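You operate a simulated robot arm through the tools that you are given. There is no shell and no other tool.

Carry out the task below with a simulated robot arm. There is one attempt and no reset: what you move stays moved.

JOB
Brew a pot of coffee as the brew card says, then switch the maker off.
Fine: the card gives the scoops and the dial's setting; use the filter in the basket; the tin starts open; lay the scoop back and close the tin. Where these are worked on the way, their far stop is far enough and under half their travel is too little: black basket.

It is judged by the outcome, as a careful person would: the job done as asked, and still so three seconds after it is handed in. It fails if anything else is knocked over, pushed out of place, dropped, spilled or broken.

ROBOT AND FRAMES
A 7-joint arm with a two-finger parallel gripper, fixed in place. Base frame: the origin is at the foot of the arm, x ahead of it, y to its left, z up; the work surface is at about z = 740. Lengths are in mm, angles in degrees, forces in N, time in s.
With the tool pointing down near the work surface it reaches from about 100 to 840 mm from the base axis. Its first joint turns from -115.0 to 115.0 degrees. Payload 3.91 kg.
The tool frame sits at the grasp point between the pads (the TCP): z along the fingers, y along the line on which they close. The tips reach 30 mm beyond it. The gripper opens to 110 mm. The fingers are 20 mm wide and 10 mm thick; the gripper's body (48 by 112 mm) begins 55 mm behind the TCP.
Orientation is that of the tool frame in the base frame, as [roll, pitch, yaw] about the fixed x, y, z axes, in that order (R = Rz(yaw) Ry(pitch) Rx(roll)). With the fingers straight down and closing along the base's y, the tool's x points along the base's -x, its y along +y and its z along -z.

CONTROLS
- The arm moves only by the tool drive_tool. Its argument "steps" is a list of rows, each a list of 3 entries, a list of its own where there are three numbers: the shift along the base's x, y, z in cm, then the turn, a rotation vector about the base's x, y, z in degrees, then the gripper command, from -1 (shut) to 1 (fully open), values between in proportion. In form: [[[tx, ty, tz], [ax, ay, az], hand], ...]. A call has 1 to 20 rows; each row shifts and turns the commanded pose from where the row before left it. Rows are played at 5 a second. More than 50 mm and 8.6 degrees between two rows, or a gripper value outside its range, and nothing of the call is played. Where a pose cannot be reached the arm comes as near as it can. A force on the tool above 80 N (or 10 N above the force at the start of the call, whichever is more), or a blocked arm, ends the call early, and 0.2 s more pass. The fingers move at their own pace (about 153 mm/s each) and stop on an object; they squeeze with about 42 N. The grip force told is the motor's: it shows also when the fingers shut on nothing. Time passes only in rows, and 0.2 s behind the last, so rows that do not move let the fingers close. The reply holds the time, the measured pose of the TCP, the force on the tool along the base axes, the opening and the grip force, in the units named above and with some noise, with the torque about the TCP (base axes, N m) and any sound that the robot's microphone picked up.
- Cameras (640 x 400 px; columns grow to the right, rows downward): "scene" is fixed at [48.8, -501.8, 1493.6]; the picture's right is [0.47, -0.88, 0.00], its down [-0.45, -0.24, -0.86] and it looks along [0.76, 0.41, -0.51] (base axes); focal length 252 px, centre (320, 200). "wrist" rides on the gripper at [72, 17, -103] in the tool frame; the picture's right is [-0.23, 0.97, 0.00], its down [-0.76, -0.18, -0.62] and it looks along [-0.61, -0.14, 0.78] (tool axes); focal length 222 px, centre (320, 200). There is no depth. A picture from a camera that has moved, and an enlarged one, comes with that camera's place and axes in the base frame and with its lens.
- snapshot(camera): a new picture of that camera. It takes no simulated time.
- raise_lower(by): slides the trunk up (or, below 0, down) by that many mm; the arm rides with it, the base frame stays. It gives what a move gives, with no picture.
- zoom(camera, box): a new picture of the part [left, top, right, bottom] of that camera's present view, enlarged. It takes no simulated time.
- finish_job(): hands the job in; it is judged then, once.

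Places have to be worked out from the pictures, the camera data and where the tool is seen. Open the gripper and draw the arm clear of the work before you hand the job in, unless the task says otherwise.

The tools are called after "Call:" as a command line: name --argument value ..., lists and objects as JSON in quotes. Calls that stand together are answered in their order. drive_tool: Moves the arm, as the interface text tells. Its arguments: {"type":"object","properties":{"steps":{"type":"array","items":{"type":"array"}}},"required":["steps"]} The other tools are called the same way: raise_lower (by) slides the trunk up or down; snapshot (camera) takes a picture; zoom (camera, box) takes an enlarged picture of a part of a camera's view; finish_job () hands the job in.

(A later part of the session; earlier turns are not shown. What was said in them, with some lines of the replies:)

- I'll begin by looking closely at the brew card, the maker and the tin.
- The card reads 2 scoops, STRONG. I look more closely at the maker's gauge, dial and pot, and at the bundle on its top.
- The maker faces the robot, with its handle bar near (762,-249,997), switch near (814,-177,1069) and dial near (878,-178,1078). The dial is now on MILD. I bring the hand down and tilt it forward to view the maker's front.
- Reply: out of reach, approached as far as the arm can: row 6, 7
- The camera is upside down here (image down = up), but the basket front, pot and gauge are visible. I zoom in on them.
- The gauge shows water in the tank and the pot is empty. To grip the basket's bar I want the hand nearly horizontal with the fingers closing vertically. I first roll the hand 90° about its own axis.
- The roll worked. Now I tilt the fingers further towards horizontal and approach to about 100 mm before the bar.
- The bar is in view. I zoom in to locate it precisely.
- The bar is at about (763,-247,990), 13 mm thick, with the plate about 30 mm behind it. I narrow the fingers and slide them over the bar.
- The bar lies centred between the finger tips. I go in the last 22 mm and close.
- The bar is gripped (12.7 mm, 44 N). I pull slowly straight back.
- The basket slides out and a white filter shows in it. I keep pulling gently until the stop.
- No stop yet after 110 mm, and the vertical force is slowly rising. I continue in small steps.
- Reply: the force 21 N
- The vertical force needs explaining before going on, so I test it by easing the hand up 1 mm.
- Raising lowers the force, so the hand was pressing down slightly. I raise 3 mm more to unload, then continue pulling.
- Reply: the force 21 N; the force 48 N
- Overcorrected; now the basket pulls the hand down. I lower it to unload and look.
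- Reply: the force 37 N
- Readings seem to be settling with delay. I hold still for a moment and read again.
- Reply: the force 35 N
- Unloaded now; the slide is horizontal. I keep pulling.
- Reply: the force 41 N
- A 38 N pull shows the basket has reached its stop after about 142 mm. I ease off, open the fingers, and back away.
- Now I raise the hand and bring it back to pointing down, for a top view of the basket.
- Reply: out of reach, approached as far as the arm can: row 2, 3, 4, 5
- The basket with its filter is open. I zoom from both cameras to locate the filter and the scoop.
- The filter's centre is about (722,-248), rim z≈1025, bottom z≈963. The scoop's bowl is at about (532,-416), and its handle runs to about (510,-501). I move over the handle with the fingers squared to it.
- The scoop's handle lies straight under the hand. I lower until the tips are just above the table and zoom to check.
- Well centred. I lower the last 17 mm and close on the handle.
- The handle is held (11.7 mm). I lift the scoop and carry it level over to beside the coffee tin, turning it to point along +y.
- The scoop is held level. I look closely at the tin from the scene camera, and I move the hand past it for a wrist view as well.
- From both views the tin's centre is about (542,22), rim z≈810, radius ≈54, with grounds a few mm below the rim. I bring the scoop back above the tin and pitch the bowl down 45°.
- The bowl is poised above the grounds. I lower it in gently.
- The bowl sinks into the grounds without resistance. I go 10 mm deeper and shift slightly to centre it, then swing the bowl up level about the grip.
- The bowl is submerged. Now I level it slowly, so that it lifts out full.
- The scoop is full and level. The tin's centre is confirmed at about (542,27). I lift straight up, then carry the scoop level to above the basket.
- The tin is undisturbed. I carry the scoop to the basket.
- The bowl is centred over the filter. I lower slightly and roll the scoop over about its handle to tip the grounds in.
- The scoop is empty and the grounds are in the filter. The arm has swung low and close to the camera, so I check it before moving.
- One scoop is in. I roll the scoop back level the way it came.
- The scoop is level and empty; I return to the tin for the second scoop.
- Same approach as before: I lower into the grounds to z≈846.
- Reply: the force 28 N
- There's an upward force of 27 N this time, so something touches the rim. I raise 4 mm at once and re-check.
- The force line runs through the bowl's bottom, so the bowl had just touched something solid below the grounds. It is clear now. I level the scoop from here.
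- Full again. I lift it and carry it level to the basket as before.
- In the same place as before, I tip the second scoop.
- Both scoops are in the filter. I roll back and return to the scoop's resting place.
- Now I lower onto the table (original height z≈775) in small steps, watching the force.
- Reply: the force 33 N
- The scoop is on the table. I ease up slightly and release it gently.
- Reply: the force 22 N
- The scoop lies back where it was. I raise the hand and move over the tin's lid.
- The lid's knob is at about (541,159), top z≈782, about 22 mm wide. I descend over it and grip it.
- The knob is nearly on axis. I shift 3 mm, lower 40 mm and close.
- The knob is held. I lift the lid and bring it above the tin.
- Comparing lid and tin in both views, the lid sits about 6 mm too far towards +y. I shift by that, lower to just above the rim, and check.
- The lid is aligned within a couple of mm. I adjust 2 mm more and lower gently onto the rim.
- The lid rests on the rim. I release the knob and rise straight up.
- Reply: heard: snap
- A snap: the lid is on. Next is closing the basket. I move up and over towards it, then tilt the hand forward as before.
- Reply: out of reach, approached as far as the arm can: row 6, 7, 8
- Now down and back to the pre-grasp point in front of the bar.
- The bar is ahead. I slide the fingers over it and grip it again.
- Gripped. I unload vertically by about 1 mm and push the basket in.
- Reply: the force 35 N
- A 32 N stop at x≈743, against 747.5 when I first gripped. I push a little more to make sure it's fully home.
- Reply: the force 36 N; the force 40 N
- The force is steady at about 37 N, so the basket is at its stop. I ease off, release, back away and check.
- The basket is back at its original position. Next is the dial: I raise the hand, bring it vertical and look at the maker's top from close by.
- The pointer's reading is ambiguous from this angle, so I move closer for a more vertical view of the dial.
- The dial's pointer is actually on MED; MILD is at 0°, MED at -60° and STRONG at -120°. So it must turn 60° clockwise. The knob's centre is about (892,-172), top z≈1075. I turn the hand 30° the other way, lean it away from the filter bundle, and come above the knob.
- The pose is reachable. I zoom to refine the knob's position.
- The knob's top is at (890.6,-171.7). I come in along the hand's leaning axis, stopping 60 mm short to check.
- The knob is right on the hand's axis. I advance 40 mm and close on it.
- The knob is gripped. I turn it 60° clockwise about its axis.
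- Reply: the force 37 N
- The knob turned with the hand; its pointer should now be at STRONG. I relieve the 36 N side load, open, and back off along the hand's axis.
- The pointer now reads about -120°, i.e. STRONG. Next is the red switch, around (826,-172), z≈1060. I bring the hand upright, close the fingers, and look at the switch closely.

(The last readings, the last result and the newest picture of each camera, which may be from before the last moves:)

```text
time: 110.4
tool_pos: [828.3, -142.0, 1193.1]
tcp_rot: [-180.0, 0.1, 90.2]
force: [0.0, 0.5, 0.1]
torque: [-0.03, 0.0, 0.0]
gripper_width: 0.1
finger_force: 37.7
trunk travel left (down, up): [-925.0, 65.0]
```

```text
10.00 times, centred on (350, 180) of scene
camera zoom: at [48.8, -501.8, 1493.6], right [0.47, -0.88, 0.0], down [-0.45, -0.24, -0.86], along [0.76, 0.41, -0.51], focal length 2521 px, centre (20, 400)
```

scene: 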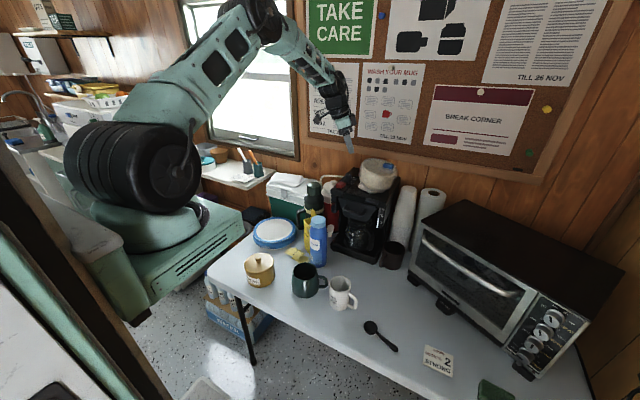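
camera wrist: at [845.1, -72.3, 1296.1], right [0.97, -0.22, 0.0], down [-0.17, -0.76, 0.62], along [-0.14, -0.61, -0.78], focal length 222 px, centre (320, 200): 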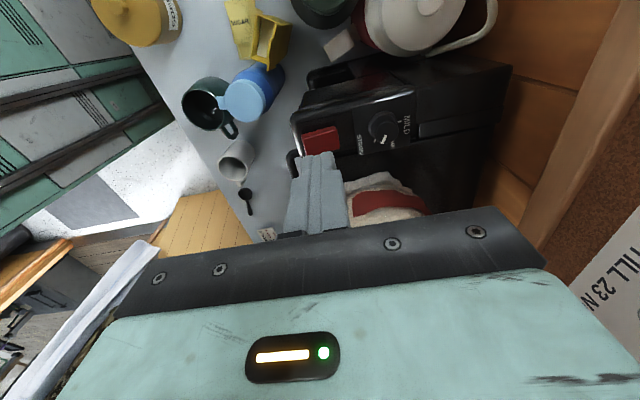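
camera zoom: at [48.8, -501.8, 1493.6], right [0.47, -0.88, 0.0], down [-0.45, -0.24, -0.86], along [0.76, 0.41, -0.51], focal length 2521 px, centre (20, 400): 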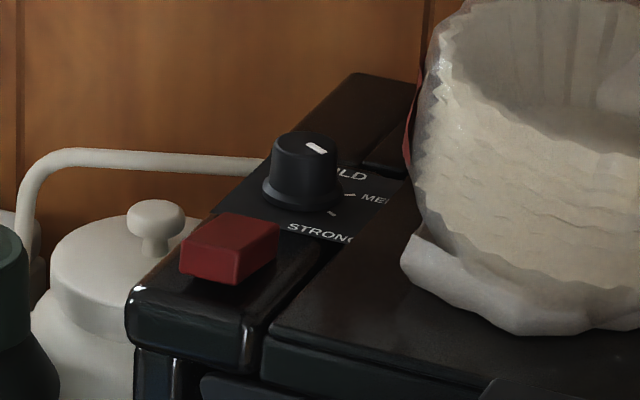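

I check the pointer against its ticks with a tight zoom before switching on.

Call:
zoom --camera "wrist" --box '[340, 90, 430, 160]'

Call:
zoom --camera "scene" --box '[340, 168, 364, 186]'

Call:
zoom --camera "wrist" --box '[290, 110, 370, 170]'

```text
5.71 times, centred on (385, 125) of wrist
camera zoom: at [845.1, -72.3, 1296.1], right [0.97, -0.22, 0.0], down [-0.17, -0.76, 0.62], along [-0.14, -0.61, -0.78], focal length 1269 px, centre (-51, 629)
```

zoom: 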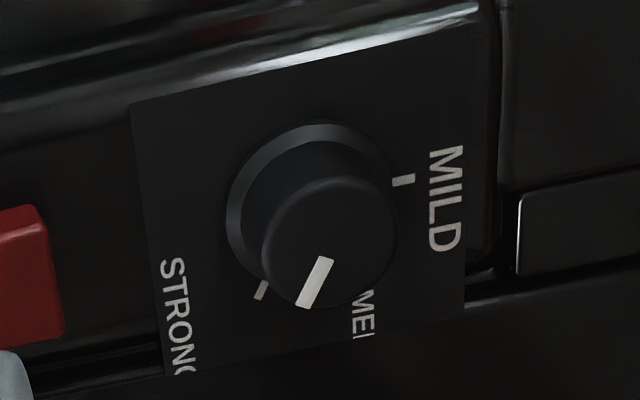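

```text
16.00 times, centred on (352, 177) of scene
camera zoom: at [48.8, -501.8, 1493.6], right [0.47, -0.88, 0.0], down [-0.45, -0.24, -0.86], along [0.76, 0.41, -0.51], focal length 4033 px, centre (-192, 568)
```

zoom: 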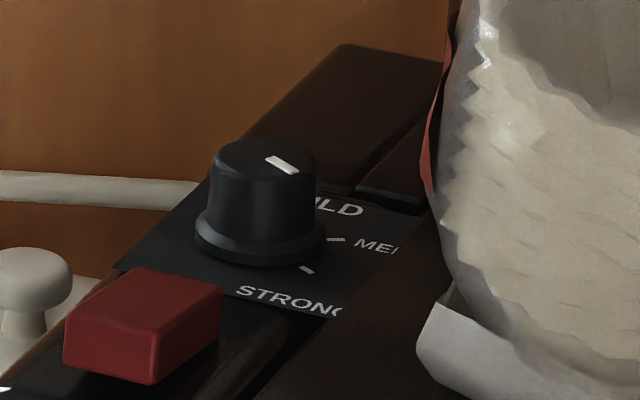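

```text
6.67 times, centred on (330, 140) of wrist
camera zoom: at [845.1, -72.3, 1296.1], right [0.97, -0.22, 0.0], down [-0.17, -0.76, 0.62], along [-0.14, -0.61, -0.78], focal length 1481 px, centre (253, 600)
```

zoom: 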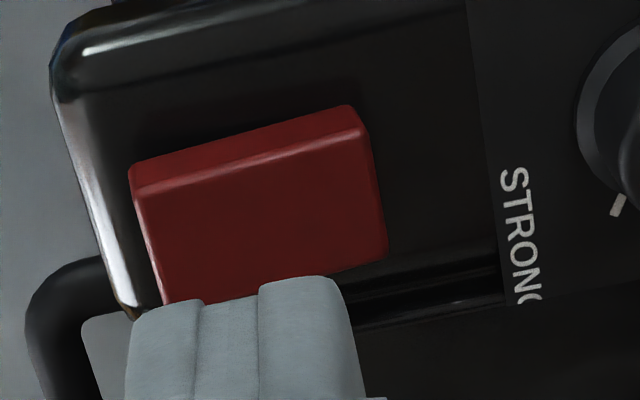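

The pointer is parallel with the STRONG tick to within a few degrees. Now I look closely at the switch's shape to see which part to press.

Call:
zoom --camera "scene" --box '[338, 180, 358, 196]'

Call:
zoom --camera "wrist" --box '[290, 120, 350, 165]'

```text
16.00 times, centred on (348, 188) of scene
camera zoom: at [48.8, -501.8, 1493.6], right [0.47, -0.88, 0.0], down [-0.45, -0.24, -0.86], along [0.76, 0.41, -0.51], focal length 4033 px, centre (-128, 392)
```

zoom: 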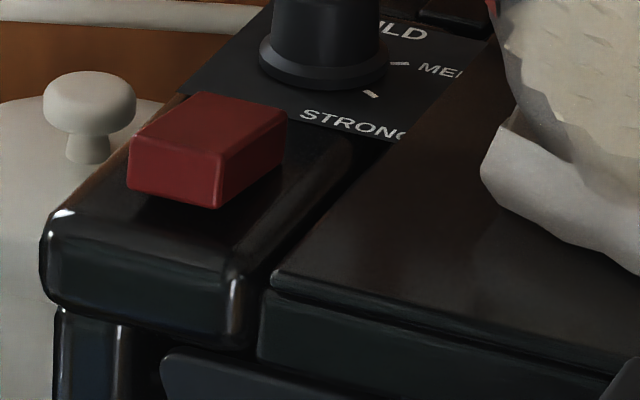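

```text
8.89 times, centred on (320, 142) of wrist
camera zoom: at [845.1, -72.3, 1296.1], right [0.97, -0.22, 0.0], down [-0.17, -0.76, 0.62], along [-0.14, -0.61, -0.78], focal length 1974 px, centre (320, 711)
```

zoom: 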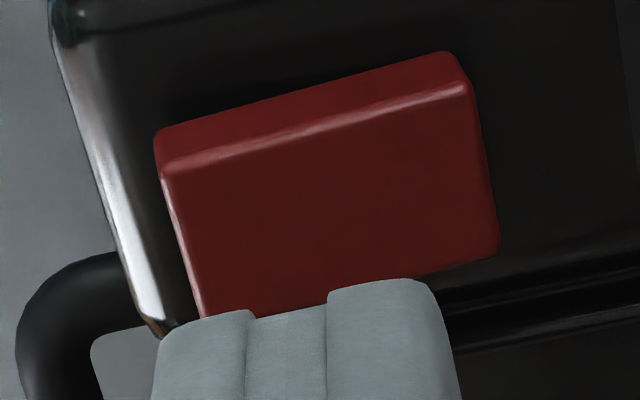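

The switch is a rocker whose front end is raised (front z≈1071, back ≈1068), spanning x 804–842 and centred at y≈-174. I move above its front end and press in small steps.

Call:
drive_tool --steps '[[[-0.9, -1.6, -2], [0, 0, 0], -1], [[-0.9, -1.6, -2.5], [0, 0, 0], -1], [[0, 0, -2.3], [0, 0, 0], -1], [[0, 0, 0], [0, 0, 0], -1]]'

Call:
zoom --camera "scene" --box '[320, 150, 380, 200]'

Call:
zoom --camera "wrist" --box '[260, 80, 400, 200]'

```text
time: 111.4
tool_pos: [812.6, -175.3, 1127.4]
tcp_rot: [-180.0, 0.1, 90.1]
force: [-0.2, -0.7, 0.8]
torque: [0.01, -0.01, 0.02]
gripper_width: 0.1
finger_force: 37.8
trunk travel left (down, up): [-925.0, 65.0]
```

```text
8.00 times, centred on (350, 175) of scene
camera zoom: at [48.8, -501.8, 1493.6], right [0.47, -0.88, 0.0], down [-0.45, -0.24, -0.86], along [0.76, 0.41, -0.51], focal length 2017 px, centre (80, 400)
```

zoom: 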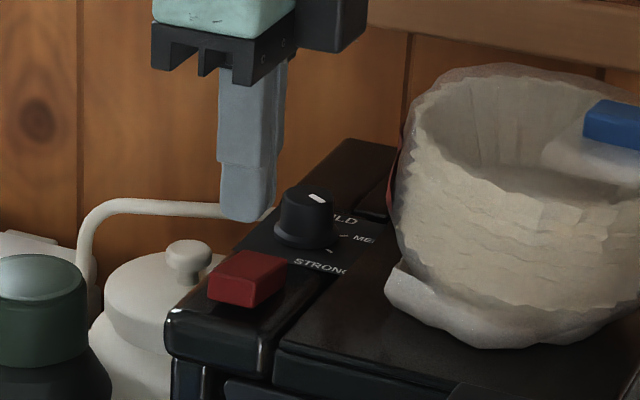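

```text
3.33 times, centred on (330, 140) of wrist
camera zoom: at [828.5, -105.3, 1229.6], right [0.97, -0.23, 0.0], down [-0.18, -0.76, 0.62], along [-0.14, -0.61, -0.78], focal length 740 px, centre (287, 400)
```

zoom: 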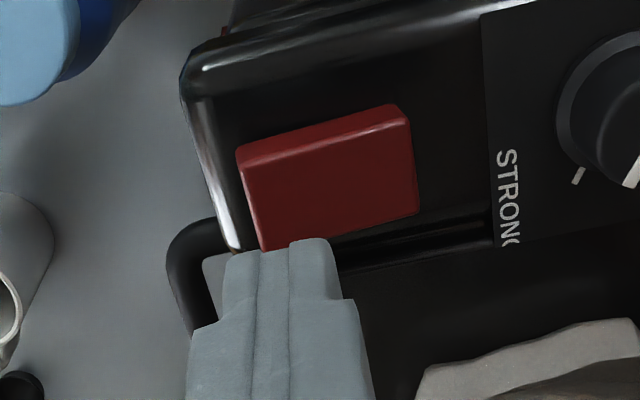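

The tips will land on the front third of the rocker. I shift 3 mm in y, come down to just above it, and then press in 2–3 mm steps.

Call:
drive_tool --steps '[[[0, 0.3, -1.2], [0, 0, 0], -1], [[0, 0, -1.1], [0, 0, 0], -1], [[0, 0, -0.3], [0, 0, 0], -1], [[0, 0, -0.2], [0, 0, 0], -1]]'

```text
time: 112.4
tool_pos: [809.5, -172.2, 1097.6]
tcp_rot: [-180.0, 0.0, 90.1]
force: [-2.4, -0.3, 1.6]
torque: [0.06, 0.11, 0.0]
gripper_width: 0.0
finger_force: 37.2
trunk travel left (down, up): [-925.0, 65.0]
```

Call:
drive_tool --steps '[[[0, 0, -0.2], [0, 0, 0], -1], [[0, 0, -0.2], [0, 0, 0], -1]]'

```text
time: 113.0
tool_pos: [809.9, -172.5, 1096.3]
tcp_rot: [180.0, 0.0, 90.0]
force: [-4.9, 1.4, 14.4]
torque: [0.0, 0.04, 0.04]
gripper_width: 0.1
finger_force: 37.7
trunk travel left (down, up): [-925.0, 65.0]
heard: click
```

A click. I back off a little and look at the switch and the light.

Call:
drive_tool --steps '[[[0, 0, 1.5], [0, 0, 0], -1], [[0, 0, 2.5], [0, 0, 0], -1]]'

Call:
zoom --camera "scene" --box '[328, 175, 368, 205]'

Call:
zoom --camera "scene" --box '[320, 170, 410, 270]'

Call:
zoom --camera "wrist" --box '[260, 80, 400, 200]'

```text
time: 113.6
tool_pos: [810.7, -172.7, 1132.8]
tcp_rot: [-179.9, 0.1, 90.1]
force: [1.0, -0.2, -0.6]
torque: [0.01, 0.02, -0.02]
gripper_width: 0.0
finger_force: 37.5
trunk travel left (down, up): [-925.0, 65.0]
```

```text
13.33 times, centred on (348, 190) of scene
camera zoom: at [48.8, -501.8, 1493.6], right [0.47, -0.88, 0.0], down [-0.45, -0.24, -0.86], along [0.76, 0.41, -0.51], focal length 3361 px, centre (-53, 333)
```

zoom: 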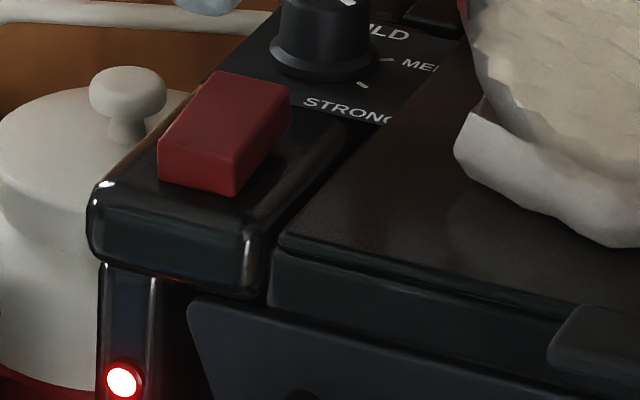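

```text
4.00 times, centred on (365, 220) of scene
camera zoom: at [48.8, -501.8, 1493.6], right [0.47, -0.88, 0.0], down [-0.45, -0.24, -0.86], along [0.76, 0.41, -0.51], focal length 1008 px, centre (140, 120)
```

zoom: 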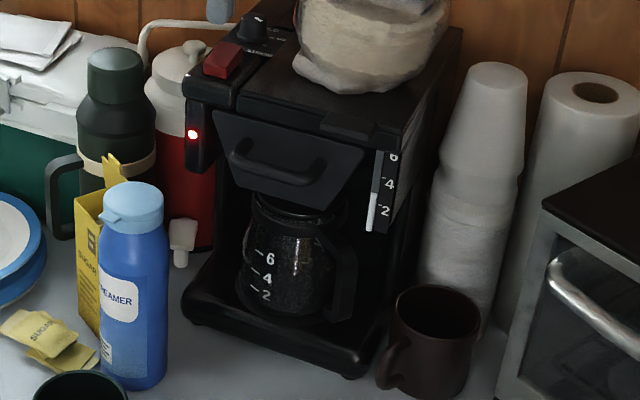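

```text
3.33 times, centred on (330, 140) of wrist
camera zoom: at [827.6, -102.0, 1235.6], right [0.97, -0.23, 0.0], down [-0.18, -0.76, 0.62], along [-0.14, -0.61, -0.78], focal length 740 px, centre (287, 400)
```

zoom: 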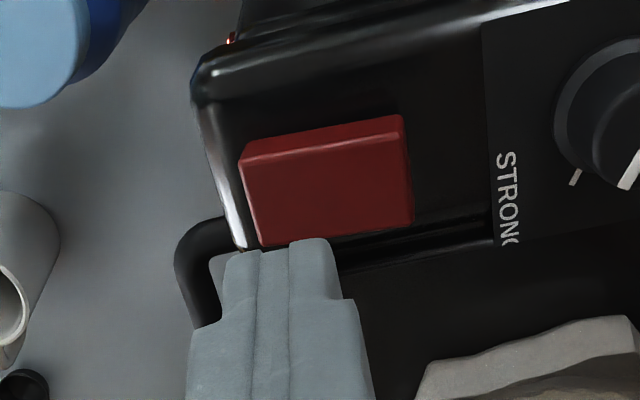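

The light is on and the rocker is now tilted front-down. I wait and watch the pot fill.

Call:
drive_tool --steps '[[[0, 0, 0], [0, 0, 0], -1], [[0, 0, 0], [0, 0, 0], -1], [[0, 0, 0], [0, 0, 0], -1], [[0, 0, 0], [0, 0, 0], -1], [[0, 0, 0], [0, 0, 0], -1], [[0, 0, 0], [0, 0, 0], -1], [[0, 0, 0], [0, 0, 0], -1], [[0, 0, 0], [0, 0, 0], -1], [[0, 0, 0], [0, 0, 0], -1], [[0, 0, 0], [0, 0, 0], -1], [[0, 0, 0], [0, 0, 0], -1], [[0, 0, 0], [0, 0, 0], -1], [[0, 0, 0], [0, 0, 0], -1], [[0, 0, 0], [0, 0, 0], -1], [[0, 0, 0], [0, 0, 0], -1], [[0, 0, 0], [0, 0, 0], -1], [[0, 0, 0], [0, 0, 0], -1], [[0, 0, 0], [0, 0, 0], -1], [[0, 0, 0], [0, 0, 0], -1], [[0, 0, 0], [0, 0, 0], -1]]'

Call:
zoom --camera "scene" --box '[330, 180, 410, 260]'

```text
time: 117.8
tool_pos: [809.9, -171.9, 1133.0]
tcp_rot: [-179.9, 0.0, 90.0]
force: [-0.2, -0.1, 1.0]
torque: [0.03, 0.02, 0.02]
gripper_width: 0.0
finger_force: 38.0
trunk travel left (down, up): [-925.0, 65.0]
```

```text
5.00 times, centred on (370, 220) of scene
camera zoom: at [48.8, -501.8, 1493.6], right [0.47, -0.88, 0.0], down [-0.45, -0.24, -0.86], along [0.76, 0.41, -0.51], focal length 1260 px, centre (70, 100)
```

zoom: 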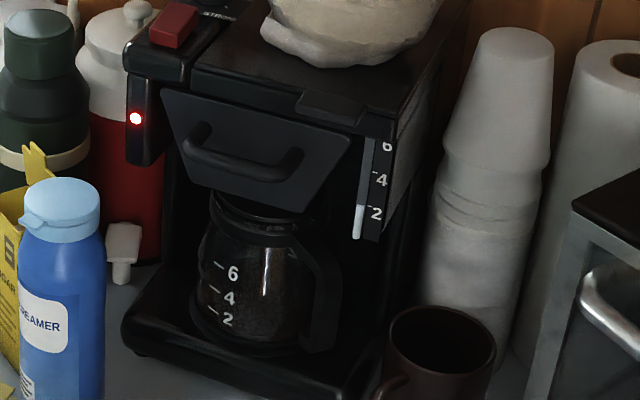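

The gauge is dropping, so water is going through. I keep waiting.

Call:
drive_tool --steps '[[[0, 0, 0], [0, 0, 0], -1], [[0, 0, 0], [0, 0, 0], -1], [[0, 0, 0], [0, 0, 0], -1], [[0, 0, 0], [0, 0, 0], -1], [[0, 0, 0], [0, 0, 0], -1], [[0, 0, 0], [0, 0, 0], -1], [[0, 0, 0], [0, 0, 0], -1], [[0, 0, 0], [0, 0, 0], -1], [[0, 0, 0], [0, 0, 0], -1], [[0, 0, 0], [0, 0, 0], -1], [[0, 0, 0], [0, 0, 0], -1], [[0, 0, 0], [0, 0, 0], -1], [[0, 0, 0], [0, 0, 0], -1], [[0, 0, 0], [0, 0, 0], -1], [[0, 0, 0], [0, 0, 0], -1], [[0, 0, 0], [0, 0, 0], -1], [[0, 0, 0], [0, 0, 0], -1], [[0, 0, 0], [0, 0, 0], -1], [[0, 0, 0], [0, 0, 0], -1], [[0, 0, 0], [0, 0, 0], -1]]'

Call:
drive_tool --steps '[[[0, 0, 0], [0, 0, 0], -1], [[0, 0, 0], [0, 0, 0], -1], [[0, 0, 0], [0, 0, 0], -1], [[0, 0, 0], [0, 0, 0], -1], [[0, 0, 0], [0, 0, 0], -1], [[0, 0, 0], [0, 0, 0], -1], [[0, 0, 0], [0, 0, 0], -1], [[0, 0, 0], [0, 0, 0], -1], [[0, 0, 0], [0, 0, 0], -1], [[0, 0, 0], [0, 0, 0], -1], [[0, 0, 0], [0, 0, 0], -1], [[0, 0, 0], [0, 0, 0], -1], [[0, 0, 0], [0, 0, 0], -1], [[0, 0, 0], [0, 0, 0], -1], [[0, 0, 0], [0, 0, 0], -1], [[0, 0, 0], [0, 0, 0], -1], [[0, 0, 0], [0, 0, 0], -1], [[0, 0, 0], [0, 0, 0], -1], [[0, 0, 0], [0, 0, 0], -1], [[0, 0, 0], [0, 0, 0], -1]]'

Call:
zoom --camera "scene" --box '[330, 180, 410, 260]'

```text
time: 122.0
tool_pos: [811.2, -173.0, 1132.2]
tcp_rot: [-180.0, 0.0, 90.1]
force: [-1.3, -0.7, -0.3]
torque: [0.01, 0.05, 0.01]
gripper_width: 0.0
finger_force: 37.4
trunk travel left (down, up): [-925.0, 65.0]
```

```text
time: 126.2
tool_pos: [810.2, -173.4, 1133.5]
tcp_rot: [-179.9, 0.0, 90.0]
force: [0.6, -0.5, 0.5]
torque: [0.02, -0.01, 0.01]
gripper_width: 0.2
finger_force: 38.1
trunk travel left (down, up): [-925.0, 65.0]
```

```text
5.00 times, centred on (370, 220) of scene
camera zoom: at [48.8, -501.8, 1493.6], right [0.47, -0.88, 0.0], down [-0.45, -0.24, -0.86], along [0.76, 0.41, -0.51], focal length 1260 px, centre (70, 100)
```

zoom: 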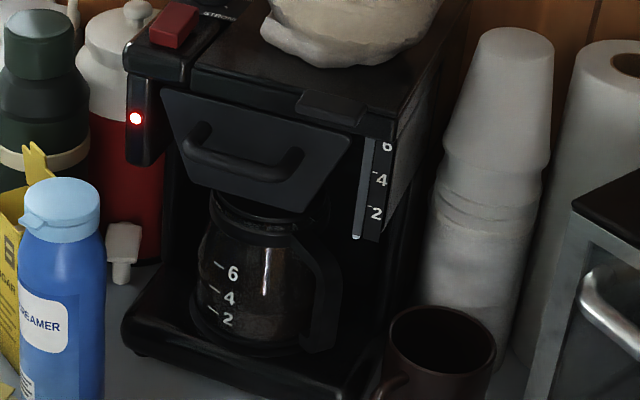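

The tank gauge is now empty. I zoom on the pot and wait some more for the last drips.

Call:
zoom --camera "scene" --box '[350, 215, 390, 255]'

Call:
drive_tool --steps '[[[0, 0, 0], [0, 0, 0], -1], [[0, 0, 0], [0, 0, 0], -1], [[0, 0, 0], [0, 0, 0], -1], [[0, 0, 0], [0, 0, 0], -1], [[0, 0, 0], [0, 0, 0], -1], [[0, 0, 0], [0, 0, 0], -1], [[0, 0, 0], [0, 0, 0], -1], [[0, 0, 0], [0, 0, 0], -1], [[0, 0, 0], [0, 0, 0], -1], [[0, 0, 0], [0, 0, 0], -1], [[0, 0, 0], [0, 0, 0], -1], [[0, 0, 0], [0, 0, 0], -1], [[0, 0, 0], [0, 0, 0], -1], [[0, 0, 0], [0, 0, 0], -1], [[0, 0, 0], [0, 0, 0], -1], [[0, 0, 0], [0, 0, 0], -1], [[0, 0, 0], [0, 0, 0], -1], [[0, 0, 0], [0, 0, 0], -1], [[0, 0, 0], [0, 0, 0], -1], [[0, 0, 0], [0, 0, 0], -1]]'

Call:
drive_tool --steps '[[[0, 0, 0], [0, 0, 0], -1], [[0, 0, 0], [0, 0, 0], -1], [[0, 0, 0], [0, 0, 0], -1], [[0, 0, 0], [0, 0, 0], -1], [[0, 0, 0], [0, 0, 0], -1], [[0, 0, 0], [0, 0, 0], -1], [[0, 0, 0], [0, 0, 0], -1], [[0, 0, 0], [0, 0, 0], -1], [[0, 0, 0], [0, 0, 0], -1], [[0, 0, 0], [0, 0, 0], -1], [[0, 0, 0], [0, 0, 0], -1], [[0, 0, 0], [0, 0, 0], -1], [[0, 0, 0], [0, 0, 0], -1], [[0, 0, 0], [0, 0, 0], -1], [[0, 0, 0], [0, 0, 0], -1], [[0, 0, 0], [0, 0, 0], -1], [[0, 0, 0], [0, 0, 0], -1], [[0, 0, 0], [0, 0, 0], -1], [[0, 0, 0], [0, 0, 0], -1], [[0, 0, 0], [0, 0, 0], -1]]'

Call:
zoom --camera "scene" --box '[350, 215, 390, 255]'

Call:
zoom --camera "scene" --box '[330, 180, 410, 260]'

```text
10.00 times, centred on (370, 235) of scene
camera zoom: at [48.8, -501.8, 1493.6], right [0.47, -0.88, 0.0], down [-0.45, -0.24, -0.86], along [0.76, 0.41, -0.51], focal length 2521 px, centre (-180, -150)
```

zoom: 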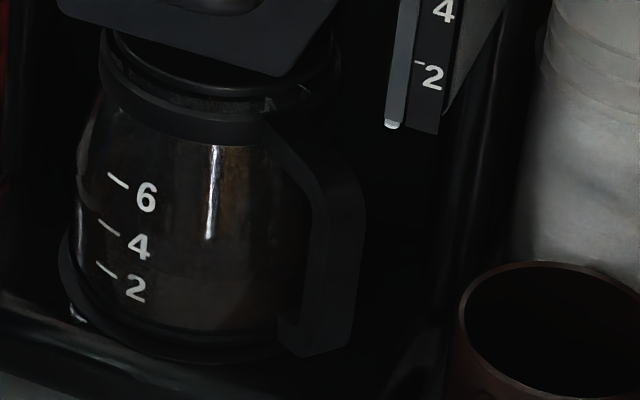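

```text
time: 130.4
tool_pos: [811.9, -171.9, 1133.0]
tcp_rot: [180.0, 0.0, 90.1]
force: [0.3, 0.5, -0.2]
torque: [0.02, -0.02, 0.0]
gripper_width: 0.0
finger_force: 37.3
trunk travel left (down, up): [-925.0, 65.0]
```

```text
time: 134.6
tool_pos: [812.3, -173.9, 1132.8]
tcp_rot: [-179.9, -0.1, 90.1]
force: [0.1, -0.8, 0.0]
torque: [0.02, 0.04, 0.0]
gripper_width: 0.1
finger_force: 37.9
trunk travel left (down, up): [-925.0, 65.0]
```

```text
10.00 times, centred on (370, 235) of scene
camera zoom: at [48.8, -501.8, 1493.6], right [0.47, -0.88, 0.0], down [-0.45, -0.24, -0.86], along [0.76, 0.41, -0.51], focal length 2521 px, centre (-180, -150)
```

zoom: 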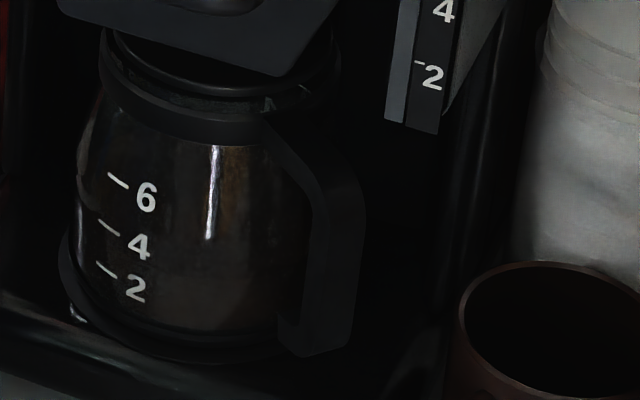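

```text
5.00 times, centred on (370, 220) of scene
camera zoom: at [48.8, -501.8, 1493.6], right [0.47, -0.88, 0.0], down [-0.45, -0.24, -0.86], along [0.76, 0.41, -0.51], focal length 1260 px, centre (70, 100)
```

zoom: 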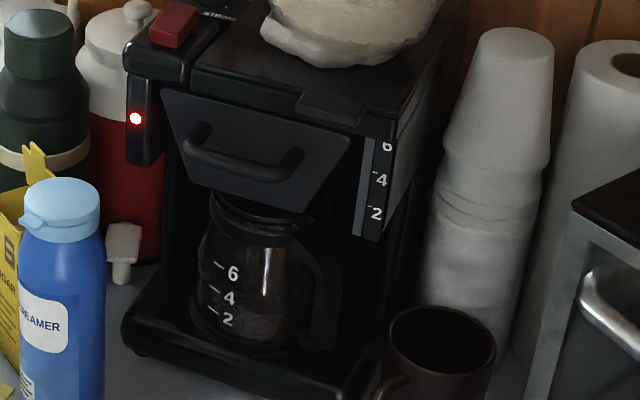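

The gauge is fully empty and the pot holds brown coffee. I wait another ~8 s to be sure it's finished.

Call:
drive_tool --steps '[[[0, 0, 0], [0, 0, 0], -1], [[0, 0, 0], [0, 0, 0], -1], [[0, 0, 0], [0, 0, 0], -1], [[0, 0, 0], [0, 0, 0], -1], [[0, 0, 0], [0, 0, 0], -1], [[0, 0, 0], [0, 0, 0], -1], [[0, 0, 0], [0, 0, 0], -1], [[0, 0, 0], [0, 0, 0], -1], [[0, 0, 0], [0, 0, 0], -1], [[0, 0, 0], [0, 0, 0], -1], [[0, 0, 0], [0, 0, 0], -1], [[0, 0, 0], [0, 0, 0], -1], [[0, 0, 0], [0, 0, 0], -1], [[0, 0, 0], [0, 0, 0], -1], [[0, 0, 0], [0, 0, 0], -1], [[0, 0, 0], [0, 0, 0], -1], [[0, 0, 0], [0, 0, 0], -1], [[0, 0, 0], [0, 0, 0], -1], [[0, 0, 0], [0, 0, 0], -1], [[0, 0, 0], [0, 0, 0], -1]]'

Call:
drive_tool --steps '[[[0, 0, 0], [0, 0, 0], -1], [[0, 0, 0], [0, 0, 0], -1], [[0, 0, 0], [0, 0, 0], -1], [[0, 0, 0], [0, 0, 0], -1], [[0, 0, 0], [0, 0, 0], -1], [[0, 0, 0], [0, 0, 0], -1], [[0, 0, 0], [0, 0, 0], -1], [[0, 0, 0], [0, 0, 0], -1], [[0, 0, 0], [0, 0, 0], -1], [[0, 0, 0], [0, 0, 0], -1], [[0, 0, 0], [0, 0, 0], -1], [[0, 0, 0], [0, 0, 0], -1], [[0, 0, 0], [0, 0, 0], -1], [[0, 0, 0], [0, 0, 0], -1], [[0, 0, 0], [0, 0, 0], -1], [[0, 0, 0], [0, 0, 0], -1], [[0, 0, 0], [0, 0, 0], -1], [[0, 0, 0], [0, 0, 0], -1], [[0, 0, 0], [0, 0, 0], -1], [[0, 0, 0], [0, 0, 0], -1]]'

Call:
zoom --camera "scene" --box '[330, 180, 410, 260]'

Call:
zoom --camera "wrist" --box '[260, 80, 400, 200]'

```text
time: 138.8
tool_pos: [810.7, -172.8, 1134.0]
tcp_rot: [-180.0, -0.1, 90.0]
force: [0.6, 0.3, 0.7]
torque: [0.0, -0.01, 0.04]
gripper_width: 0.0
finger_force: 38.0
trunk travel left (down, up): [-925.0, 65.0]
```

```text
time: 143.0
tool_pos: [811.6, -173.2, 1133.4]
tcp_rot: [179.9, -0.1, 90.1]
force: [-0.4, 0.1, -0.2]
torque: [0.01, 0.02, -0.03]
gripper_width: 0.2
finger_force: 37.8
trunk travel left (down, up): [-925.0, 65.0]
```

```text
5.00 times, centred on (370, 220) of scene
camera zoom: at [48.8, -501.8, 1493.6], right [0.47, -0.88, 0.0], down [-0.45, -0.24, -0.86], along [0.76, 0.41, -0.51], focal length 1260 px, centre (70, 100)
```

zoom: 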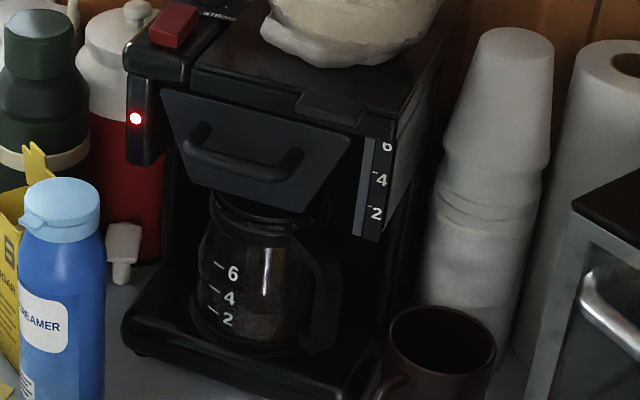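

```text
3.33 times, centred on (330, 140) of wrist
camera zoom: at [827.5, -101.9, 1236.2], right [0.97, -0.23, 0.0], down [-0.18, -0.76, 0.62], along [-0.14, -0.61, -0.78], focal length 740 px, centre (287, 400)
```

zoom: 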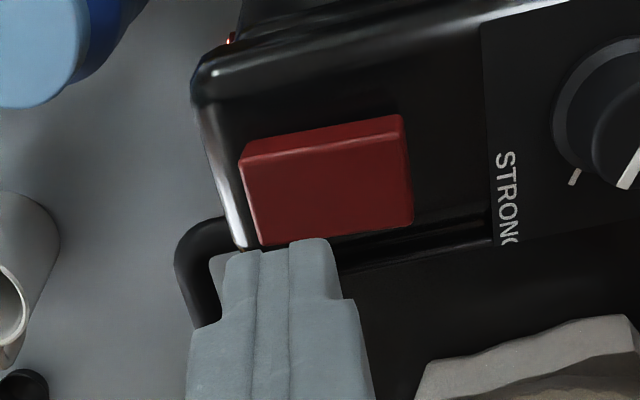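

Brewing is finished. To switch off I press the rear end of the rocker, at x≈836.

Call:
drive_tool --steps '[[[2.5, 0, 0], [0, 0, 0], -1], [[0, 0, -1.5], [0, 0, 0], -1], [[0, 0, -1.3], [0, 0, 0], -1], [[0, 0, -0.4], [0, 0, 0], -1], [[0, 0, -0.2], [0, 0, 0], -1]]'

Call:
drive_tool --steps '[[[0, 0, -0.2], [0, 0, 0], -1], [[0, 0, -0.2], [0, 0, 0], -1]]'

```text
time: 144.2
tool_pos: [836.1, -173.4, 1099.6]
tcp_rot: [180.0, 0.0, 90.2]
force: [-0.6, 0.8, 0.1]
torque: [0.0, -0.02, 0.0]
gripper_width: 0.0
finger_force: 37.7
trunk travel left (down, up): [-925.0, 65.0]
```

```text
time: 144.8
tool_pos: [835.9, -172.8, 1095.4]
tcp_rot: [179.9, 0.0, 90.1]
force: [2.6, -1.4, 3.6]
torque: [-0.01, -0.04, 0.05]
gripper_width: 0.0
finger_force: 37.5
trunk travel left (down, up): [-925.0, 65.0]
heard: click
```

A click. I rise and check the light.

Call:
drive_tool --steps '[[[0, 0, 2], [0, 0, 0], -1], [[-1, 0, 4], [0, 0, 0], -1], [[-2, 0, 4], [0, 0, 0], -1]]'

Call:
zoom --camera "scene" --box '[320, 170, 400, 260]'

Call:
zoom --camera "scene" --box '[330, 165, 370, 205]'

```text
time: 145.6
tool_pos: [803.6, -171.1, 1196.6]
tcp_rot: [179.9, 0.0, 90.0]
force: [-0.2, 0.1, 0.5]
torque: [0.02, 0.0, -0.01]
gripper_width: 0.0
finger_force: 37.8
trunk travel left (down, up): [-925.0, 65.0]
heard: click
```

```text
4.44 times, centred on (360, 215) of scene
camera zoom: at [48.8, -501.8, 1493.6], right [0.47, -0.88, 0.0], down [-0.45, -0.24, -0.86], along [0.76, 0.41, -0.51], focal length 1120 px, centre (142, 133)
```

zoom: 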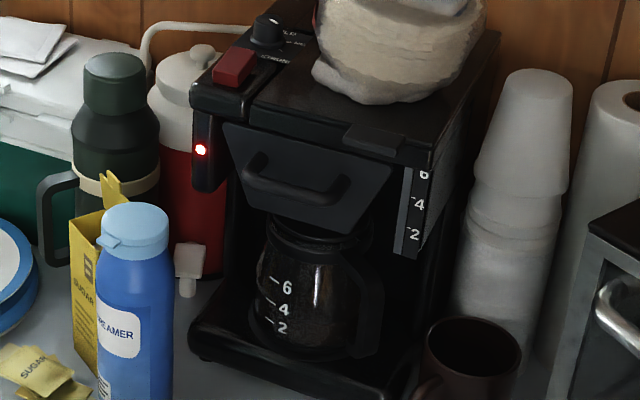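

```text
10.00 times, centred on (350, 185) of scene
camera zoom: at [48.8, -501.8, 1493.6], right [0.47, -0.88, 0.0], down [-0.45, -0.24, -0.86], along [0.76, 0.41, -0.51], focal length 2521 px, centre (20, 350)
```

zoom: 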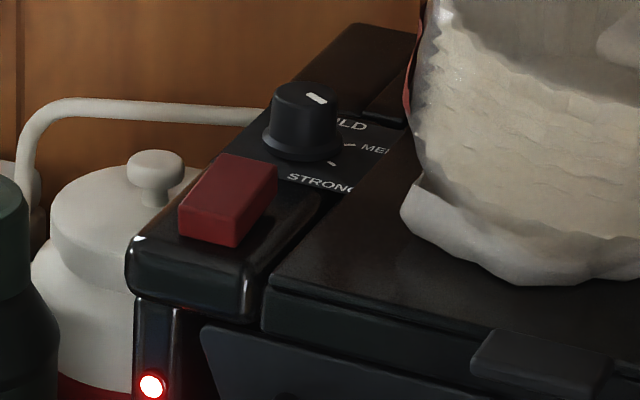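

A second click on release: it sprang back and the light is still on. I press the rear end again, further down this time.

Call:
drive_tool --steps '[[[2, 0, -4], [0, 0, 0], -1], [[1.2, -0.1, -4], [0, 0, 0], -1], [[0, 0, -1.5], [0, 0, 0], -1], [[0, 0, -0.5], [0, 0, 0], -1], [[0, 0, -0.3], [0, 0, 0], -1], [[0, 0, 0], [0, 0, 0], -1]]'

Call:
drive_tool --steps '[[[0, 0, -0.2], [0, 0, 0], -1], [[0, 0, 0], [0, 0, 0], -1]]'

Call:
zoom --camera "scene" --box '[330, 165, 370, 205]'

```text
time: 147.0
tool_pos: [838.2, -173.2, 1094.9]
tcp_rot: [179.6, 0.0, 90.2]
force: [12.3, 2.0, 17.8]
torque: [0.07, -0.21, 0.04]
gripper_width: 0.0
finger_force: 37.8
trunk travel left (down, up): [-925.0, 65.0]
heard: click
```

```text
time: 147.6
tool_pos: [840.4, -173.5, 1094.0]
tcp_rot: [179.5, 0.0, 90.1]
force: [20.4, -0.8, 32.7]
torque: [0.0, -0.3, 0.0]
gripper_width: 0.2
finger_force: 37.8
trunk travel left (down, up): [-925.0, 65.0]
```

```text
10.00 times, centred on (350, 185) of scene
camera zoom: at [48.8, -501.8, 1493.6], right [0.47, -0.88, 0.0], down [-0.45, -0.24, -0.86], along [0.76, 0.41, -0.51], focal length 2521 px, centre (20, 350)
```

zoom: 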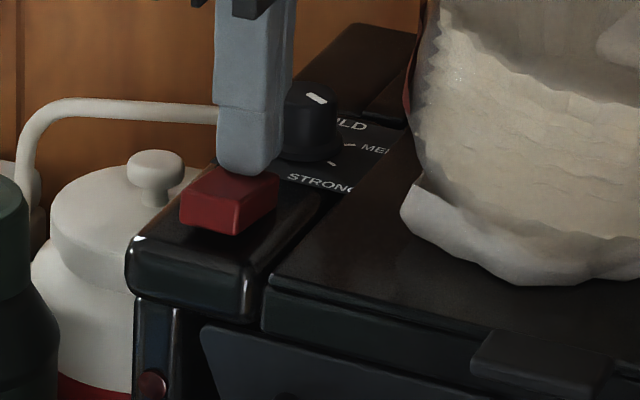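

The light is out and the rocker is hard down at the rear. I lift straight off slowly.

Call:
drive_tool --steps '[[[-0.1, 0, 0.3], [0, 0, 0], -1], [[-0.1, 0, 0.5], [0, 0, 0], -1], [[0, 0, 2], [0, 0, 0], -1], [[0, 0, 4], [0, 0, 0], -1], [[-2, 0, 4], [0, 0, 0], -1]]'

Call:
zoom --camera "scene" --box '[330, 165, 370, 205]'

Call:
snapshot --camera "scene"

```text
time: 148.8
tool_pos: [815.9, -174.2, 1198.9]
tcp_rot: [-179.9, 0.0, 90.1]
force: [0.6, -0.1, 0.4]
torque: [-0.01, 0.04, -0.02]
gripper_width: 0.0
finger_force: 38.1
trunk travel left (down, up): [-925.0, 65.0]
heard: click, click, click, click, click, click
```

```text
10.00 times, centred on (350, 185) of scene
camera zoom: at [48.8, -501.8, 1493.6], right [0.47, -0.88, 0.0], down [-0.45, -0.24, -0.86], along [0.76, 0.41, -0.51], focal length 2521 px, centre (20, 350)
```

zoom: 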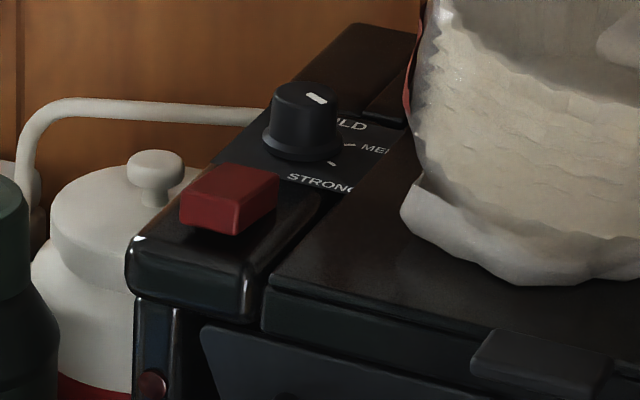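

```text
taken
```

scene: 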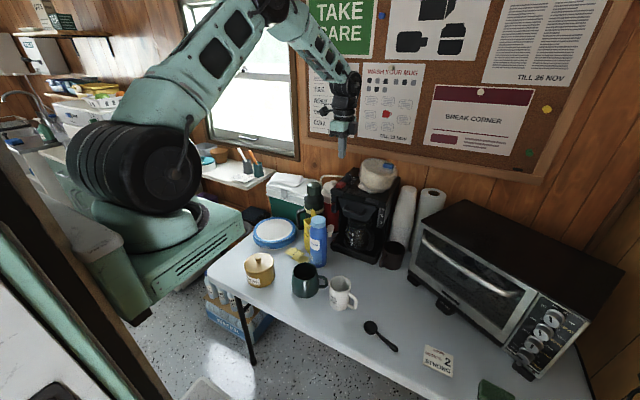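

The light is off and the rocker is in its original off position; the burst of clicks was bounce. I open the gripper, draw clear, and verify that it stays off.

Call:
drive_tool --steps '[[[-3, 0, 3], [0, 0, 0], -0.5], [[-4, 0, 2], [0, 0, 0], 0], [[-4, -1, 2], [0, 0, 0], 0.5], [[-4, -1, 2], [0, 0, 0], 1], [[-4, -1, 2], [0, 0, 0], 1], [[0, 0, 0], [0, 0, 0], 1], [[0, 0, 0], [0, 0, 0], 1], [[0, 0, 0], [0, 0, 0], 1], [[0, 0, 0], [0, 0, 0], 1], [[0, 0, 0], [0, 0, 0], 1]]'

Call:
snapshot --camera "scene"

Call:
zoom --camera "scene" --box '[320, 160, 420, 270]'

Call:
zoom --camera "scene" --box '[210, 210, 450, 390]'

Call:
snapshot --camera "wrist"

```text
time: 151.0
tool_pos: [623.9, -204.2, 1308.4]
tcp_rot: [179.9, 0.1, 90.1]
force: [-0.3, -0.9, 0.5]
torque: [-0.01, -0.01, 0.0]
gripper_width: 110.0
finger_force: 0.1
trunk travel left (down, up): [-925.0, 65.0]
```

```text
taken
```

scene: 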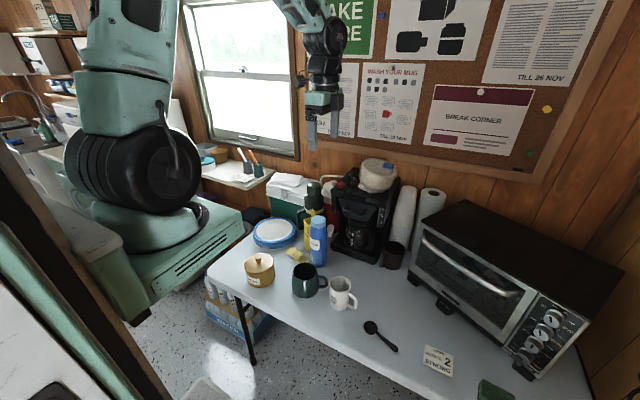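

```text
3.64 times, centred on (370, 215) of scene
camera zoom: at [48.8, -501.8, 1493.6], right [0.47, -0.88, 0.0], down [-0.45, -0.24, -0.86], along [0.76, 0.41, -0.51], focal length 917 px, centre (138, 146)
```

zoom: 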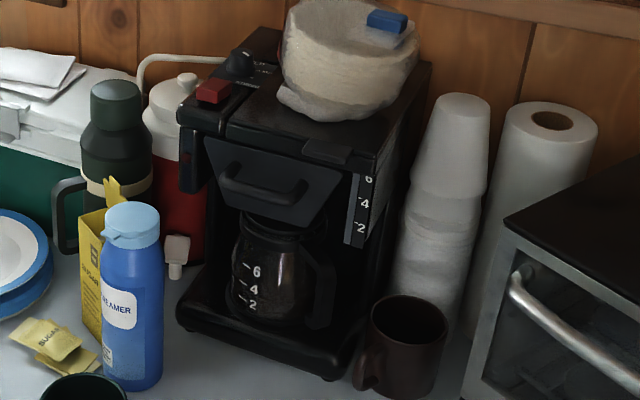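

```text
2.22 times, centred on (330, 300) of scene
camera zoom: at [48.8, -501.8, 1493.6], right [0.47, -0.88, 0.0], down [-0.45, -0.24, -0.86], along [0.76, 0.41, -0.51], focal length 560 px, centre (298, -22)
```

zoom: 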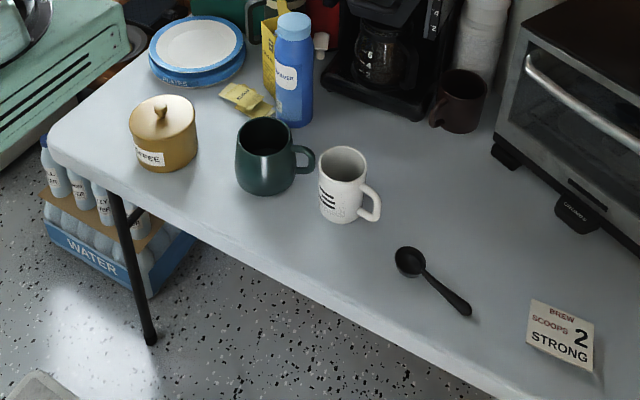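

```text
taken
camera wrist: at [641.3, -132.7, 1411.0], right [0.97, -0.23, 0.0], down [-0.18, -0.76, 0.62], along [-0.14, -0.61, -0.78], focal length 222 px, centre (320, 200)
```

wrist: 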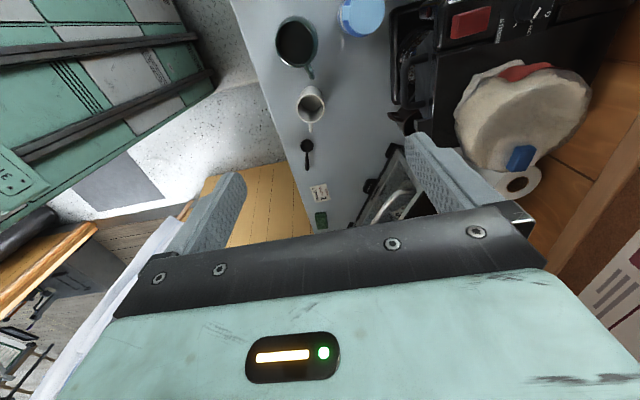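

The light stays off, the gauge is empty and the pot holds coffee. The dial is on STRONG, the basket is shut, the tin is closed and the scoop is back. Everything else is in place and the arm is clear with the gripper open, so I hand the job in.

Call:
finish_job

```text
The job is handed in.
```

The coffee is brewed to the card (2 scoops, STRONG), the maker is switched off, and the job is handed in.

- **Grounds:** two full scoops went into the filter already in the basket, with nothing seen spilled. The basket is pushed back to where it started.
- **Dial:** it was on MED when I started. I turned it to STRONG; the pointer lines up with the tick to within about 5°.
- **Brew:** I waited until the water gauge read empty, then about 8 seconds more. The pot shows brown coffee, but I couldn't read its exact level through the dark glass.
- **Switching off:** my first press on the switch sprang back on. I pressed again, harder; the light went out and was still out when I handed in.
- **Tidying up:** the scoop is back in its place and the tin's lid snapped shut. Nothing else looked moved in the last pictures, and the arm is clear with its gripper open.
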